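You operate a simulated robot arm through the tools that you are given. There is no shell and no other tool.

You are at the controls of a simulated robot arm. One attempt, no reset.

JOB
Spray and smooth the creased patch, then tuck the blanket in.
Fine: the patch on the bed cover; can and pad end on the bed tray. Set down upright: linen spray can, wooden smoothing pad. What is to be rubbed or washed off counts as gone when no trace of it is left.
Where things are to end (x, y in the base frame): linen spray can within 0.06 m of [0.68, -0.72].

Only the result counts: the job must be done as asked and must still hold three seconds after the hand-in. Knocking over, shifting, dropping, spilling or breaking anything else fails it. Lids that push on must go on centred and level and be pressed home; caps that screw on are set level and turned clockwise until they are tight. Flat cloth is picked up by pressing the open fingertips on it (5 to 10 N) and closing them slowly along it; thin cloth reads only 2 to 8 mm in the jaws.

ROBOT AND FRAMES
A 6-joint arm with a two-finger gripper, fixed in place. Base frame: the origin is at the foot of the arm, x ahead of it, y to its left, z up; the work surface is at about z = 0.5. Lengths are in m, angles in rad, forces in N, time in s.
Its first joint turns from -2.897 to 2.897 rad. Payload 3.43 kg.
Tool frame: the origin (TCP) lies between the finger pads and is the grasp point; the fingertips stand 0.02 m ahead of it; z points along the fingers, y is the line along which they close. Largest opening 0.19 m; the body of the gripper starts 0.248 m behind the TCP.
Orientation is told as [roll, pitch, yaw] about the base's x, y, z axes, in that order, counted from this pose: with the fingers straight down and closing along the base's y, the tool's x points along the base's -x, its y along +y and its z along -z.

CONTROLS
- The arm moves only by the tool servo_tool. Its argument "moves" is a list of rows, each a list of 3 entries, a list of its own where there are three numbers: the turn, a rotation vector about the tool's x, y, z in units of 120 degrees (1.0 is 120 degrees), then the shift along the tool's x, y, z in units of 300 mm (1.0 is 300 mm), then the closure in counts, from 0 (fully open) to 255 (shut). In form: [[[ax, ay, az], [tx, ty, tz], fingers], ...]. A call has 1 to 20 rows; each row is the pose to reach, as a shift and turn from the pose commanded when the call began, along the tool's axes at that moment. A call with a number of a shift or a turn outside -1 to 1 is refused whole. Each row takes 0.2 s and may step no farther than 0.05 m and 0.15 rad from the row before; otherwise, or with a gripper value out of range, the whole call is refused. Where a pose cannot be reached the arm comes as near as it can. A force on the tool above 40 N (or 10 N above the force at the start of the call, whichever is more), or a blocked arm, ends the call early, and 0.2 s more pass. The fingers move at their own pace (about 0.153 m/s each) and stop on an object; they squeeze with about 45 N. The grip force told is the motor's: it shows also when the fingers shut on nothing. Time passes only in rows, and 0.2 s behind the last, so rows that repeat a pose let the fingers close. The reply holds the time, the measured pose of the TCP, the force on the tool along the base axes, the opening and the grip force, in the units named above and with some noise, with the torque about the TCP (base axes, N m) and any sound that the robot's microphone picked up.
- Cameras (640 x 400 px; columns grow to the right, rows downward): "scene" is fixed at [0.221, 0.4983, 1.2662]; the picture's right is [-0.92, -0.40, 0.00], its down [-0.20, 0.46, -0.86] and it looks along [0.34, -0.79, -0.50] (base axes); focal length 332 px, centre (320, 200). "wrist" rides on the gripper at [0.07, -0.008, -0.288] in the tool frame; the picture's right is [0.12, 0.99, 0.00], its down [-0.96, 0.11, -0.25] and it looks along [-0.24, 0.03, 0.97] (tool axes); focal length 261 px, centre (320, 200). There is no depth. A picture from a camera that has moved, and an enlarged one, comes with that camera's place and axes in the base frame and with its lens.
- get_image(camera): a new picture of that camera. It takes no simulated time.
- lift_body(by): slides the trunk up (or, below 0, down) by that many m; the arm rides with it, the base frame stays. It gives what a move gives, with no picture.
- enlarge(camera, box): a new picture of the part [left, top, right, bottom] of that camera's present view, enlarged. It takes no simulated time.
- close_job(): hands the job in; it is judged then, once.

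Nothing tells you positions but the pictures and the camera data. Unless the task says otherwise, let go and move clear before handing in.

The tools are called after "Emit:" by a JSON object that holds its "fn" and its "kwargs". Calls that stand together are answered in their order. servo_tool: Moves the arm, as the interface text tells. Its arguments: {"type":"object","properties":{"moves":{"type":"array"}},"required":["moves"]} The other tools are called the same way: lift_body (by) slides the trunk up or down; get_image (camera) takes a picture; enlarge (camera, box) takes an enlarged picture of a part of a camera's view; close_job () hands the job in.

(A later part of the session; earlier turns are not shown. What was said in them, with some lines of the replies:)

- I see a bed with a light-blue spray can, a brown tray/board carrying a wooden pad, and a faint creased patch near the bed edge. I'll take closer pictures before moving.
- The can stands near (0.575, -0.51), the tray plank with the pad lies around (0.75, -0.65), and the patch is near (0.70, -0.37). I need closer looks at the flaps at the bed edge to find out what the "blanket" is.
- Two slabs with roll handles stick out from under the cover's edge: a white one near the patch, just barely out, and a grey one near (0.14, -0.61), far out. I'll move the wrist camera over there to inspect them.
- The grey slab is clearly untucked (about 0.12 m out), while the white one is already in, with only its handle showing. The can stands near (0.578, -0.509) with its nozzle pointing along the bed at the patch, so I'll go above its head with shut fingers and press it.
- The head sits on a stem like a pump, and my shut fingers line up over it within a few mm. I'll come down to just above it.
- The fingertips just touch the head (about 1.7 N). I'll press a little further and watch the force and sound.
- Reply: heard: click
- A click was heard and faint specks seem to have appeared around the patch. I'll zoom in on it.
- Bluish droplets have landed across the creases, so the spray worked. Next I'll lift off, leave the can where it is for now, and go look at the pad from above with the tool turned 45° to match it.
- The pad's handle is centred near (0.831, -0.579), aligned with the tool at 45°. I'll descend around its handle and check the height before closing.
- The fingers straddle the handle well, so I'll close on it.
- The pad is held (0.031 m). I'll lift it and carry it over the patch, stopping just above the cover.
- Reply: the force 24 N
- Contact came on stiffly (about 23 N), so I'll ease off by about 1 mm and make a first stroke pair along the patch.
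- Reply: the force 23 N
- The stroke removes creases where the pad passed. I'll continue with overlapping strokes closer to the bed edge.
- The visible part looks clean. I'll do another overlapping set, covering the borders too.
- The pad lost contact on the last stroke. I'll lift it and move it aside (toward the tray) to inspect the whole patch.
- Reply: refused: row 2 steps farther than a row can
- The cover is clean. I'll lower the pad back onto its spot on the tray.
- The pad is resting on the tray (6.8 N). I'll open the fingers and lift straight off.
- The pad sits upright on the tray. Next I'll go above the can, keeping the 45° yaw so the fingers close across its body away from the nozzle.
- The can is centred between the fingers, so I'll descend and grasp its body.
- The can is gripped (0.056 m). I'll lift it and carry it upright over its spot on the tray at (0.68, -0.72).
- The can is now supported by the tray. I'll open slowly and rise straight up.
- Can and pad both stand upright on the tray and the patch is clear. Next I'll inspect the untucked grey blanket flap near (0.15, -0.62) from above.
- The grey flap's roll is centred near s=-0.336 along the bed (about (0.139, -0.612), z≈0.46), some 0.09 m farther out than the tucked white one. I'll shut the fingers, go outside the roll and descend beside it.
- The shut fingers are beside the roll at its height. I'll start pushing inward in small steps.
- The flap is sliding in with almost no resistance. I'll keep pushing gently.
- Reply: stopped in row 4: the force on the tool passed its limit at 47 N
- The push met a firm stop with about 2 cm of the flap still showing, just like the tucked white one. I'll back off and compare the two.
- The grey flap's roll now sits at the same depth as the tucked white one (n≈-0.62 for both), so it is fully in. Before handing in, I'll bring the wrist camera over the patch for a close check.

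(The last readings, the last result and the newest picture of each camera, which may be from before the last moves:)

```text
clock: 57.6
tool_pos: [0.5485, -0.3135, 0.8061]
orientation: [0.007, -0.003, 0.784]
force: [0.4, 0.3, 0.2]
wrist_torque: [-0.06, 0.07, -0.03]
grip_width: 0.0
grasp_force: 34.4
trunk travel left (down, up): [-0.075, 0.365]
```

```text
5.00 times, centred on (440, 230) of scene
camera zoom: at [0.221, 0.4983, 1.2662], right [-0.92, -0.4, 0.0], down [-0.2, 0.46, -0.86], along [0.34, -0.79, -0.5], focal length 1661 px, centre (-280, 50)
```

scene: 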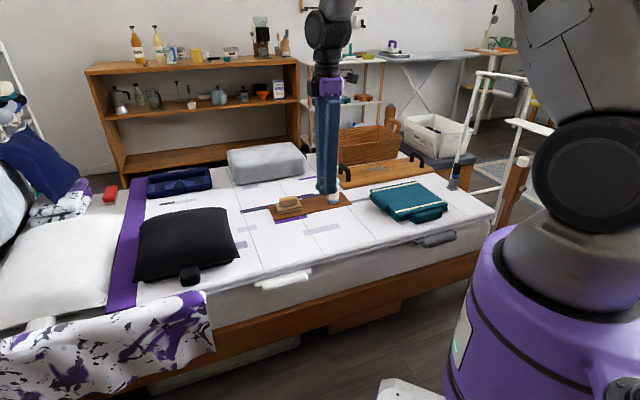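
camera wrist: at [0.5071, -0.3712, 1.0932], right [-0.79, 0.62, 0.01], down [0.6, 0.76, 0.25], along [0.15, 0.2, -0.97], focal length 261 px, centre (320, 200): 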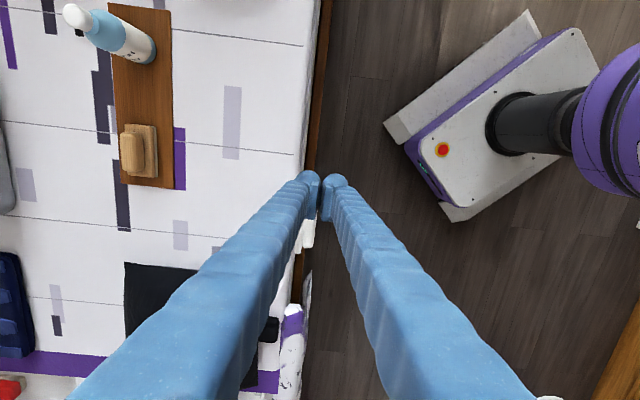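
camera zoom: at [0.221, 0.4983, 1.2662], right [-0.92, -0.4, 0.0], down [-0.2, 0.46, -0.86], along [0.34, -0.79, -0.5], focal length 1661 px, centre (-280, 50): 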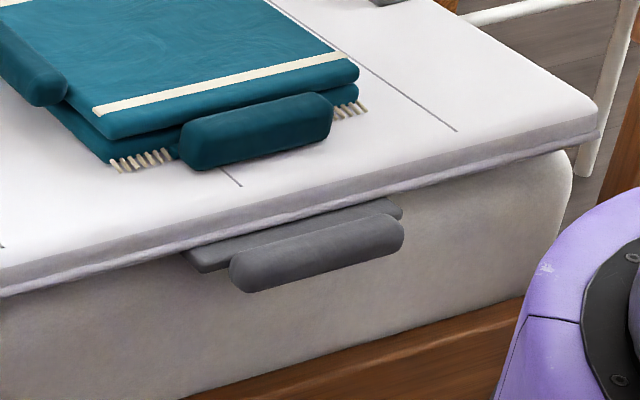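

The patch shows no trace. The can is on the tray at its spot, the pad is back on the tray, both upright, and the grey flap is tucked in to its stop. The hand is empty and clear, so I'm handing in.

Emit:
{"fn": "close_job", "kwargs": {}}

```text
The job is handed in.
```

The job is handed in. I sprayed the creased patch and rubbed it smooth, and close-up pictures show no trace of it left.

- **Can and pad:** both stand upright on the bed tray. The linen spray can is at about (0.68, -0.72), its target spot. The smoothing pad is back where it started.
- **Blanket:** nothing in the scene was labelled, so I took the grey flap sticking out from under the cover to be the blanket. I pushed it in until it met a firm stop, where the force briefly reached 47 N and ended the push. It now sits at the same depth as the white flap beside it, which was already tucked in.

In the last pictures nothing else on the bed looked moved or knocked over. The gripper was empty and clear when I handed in.
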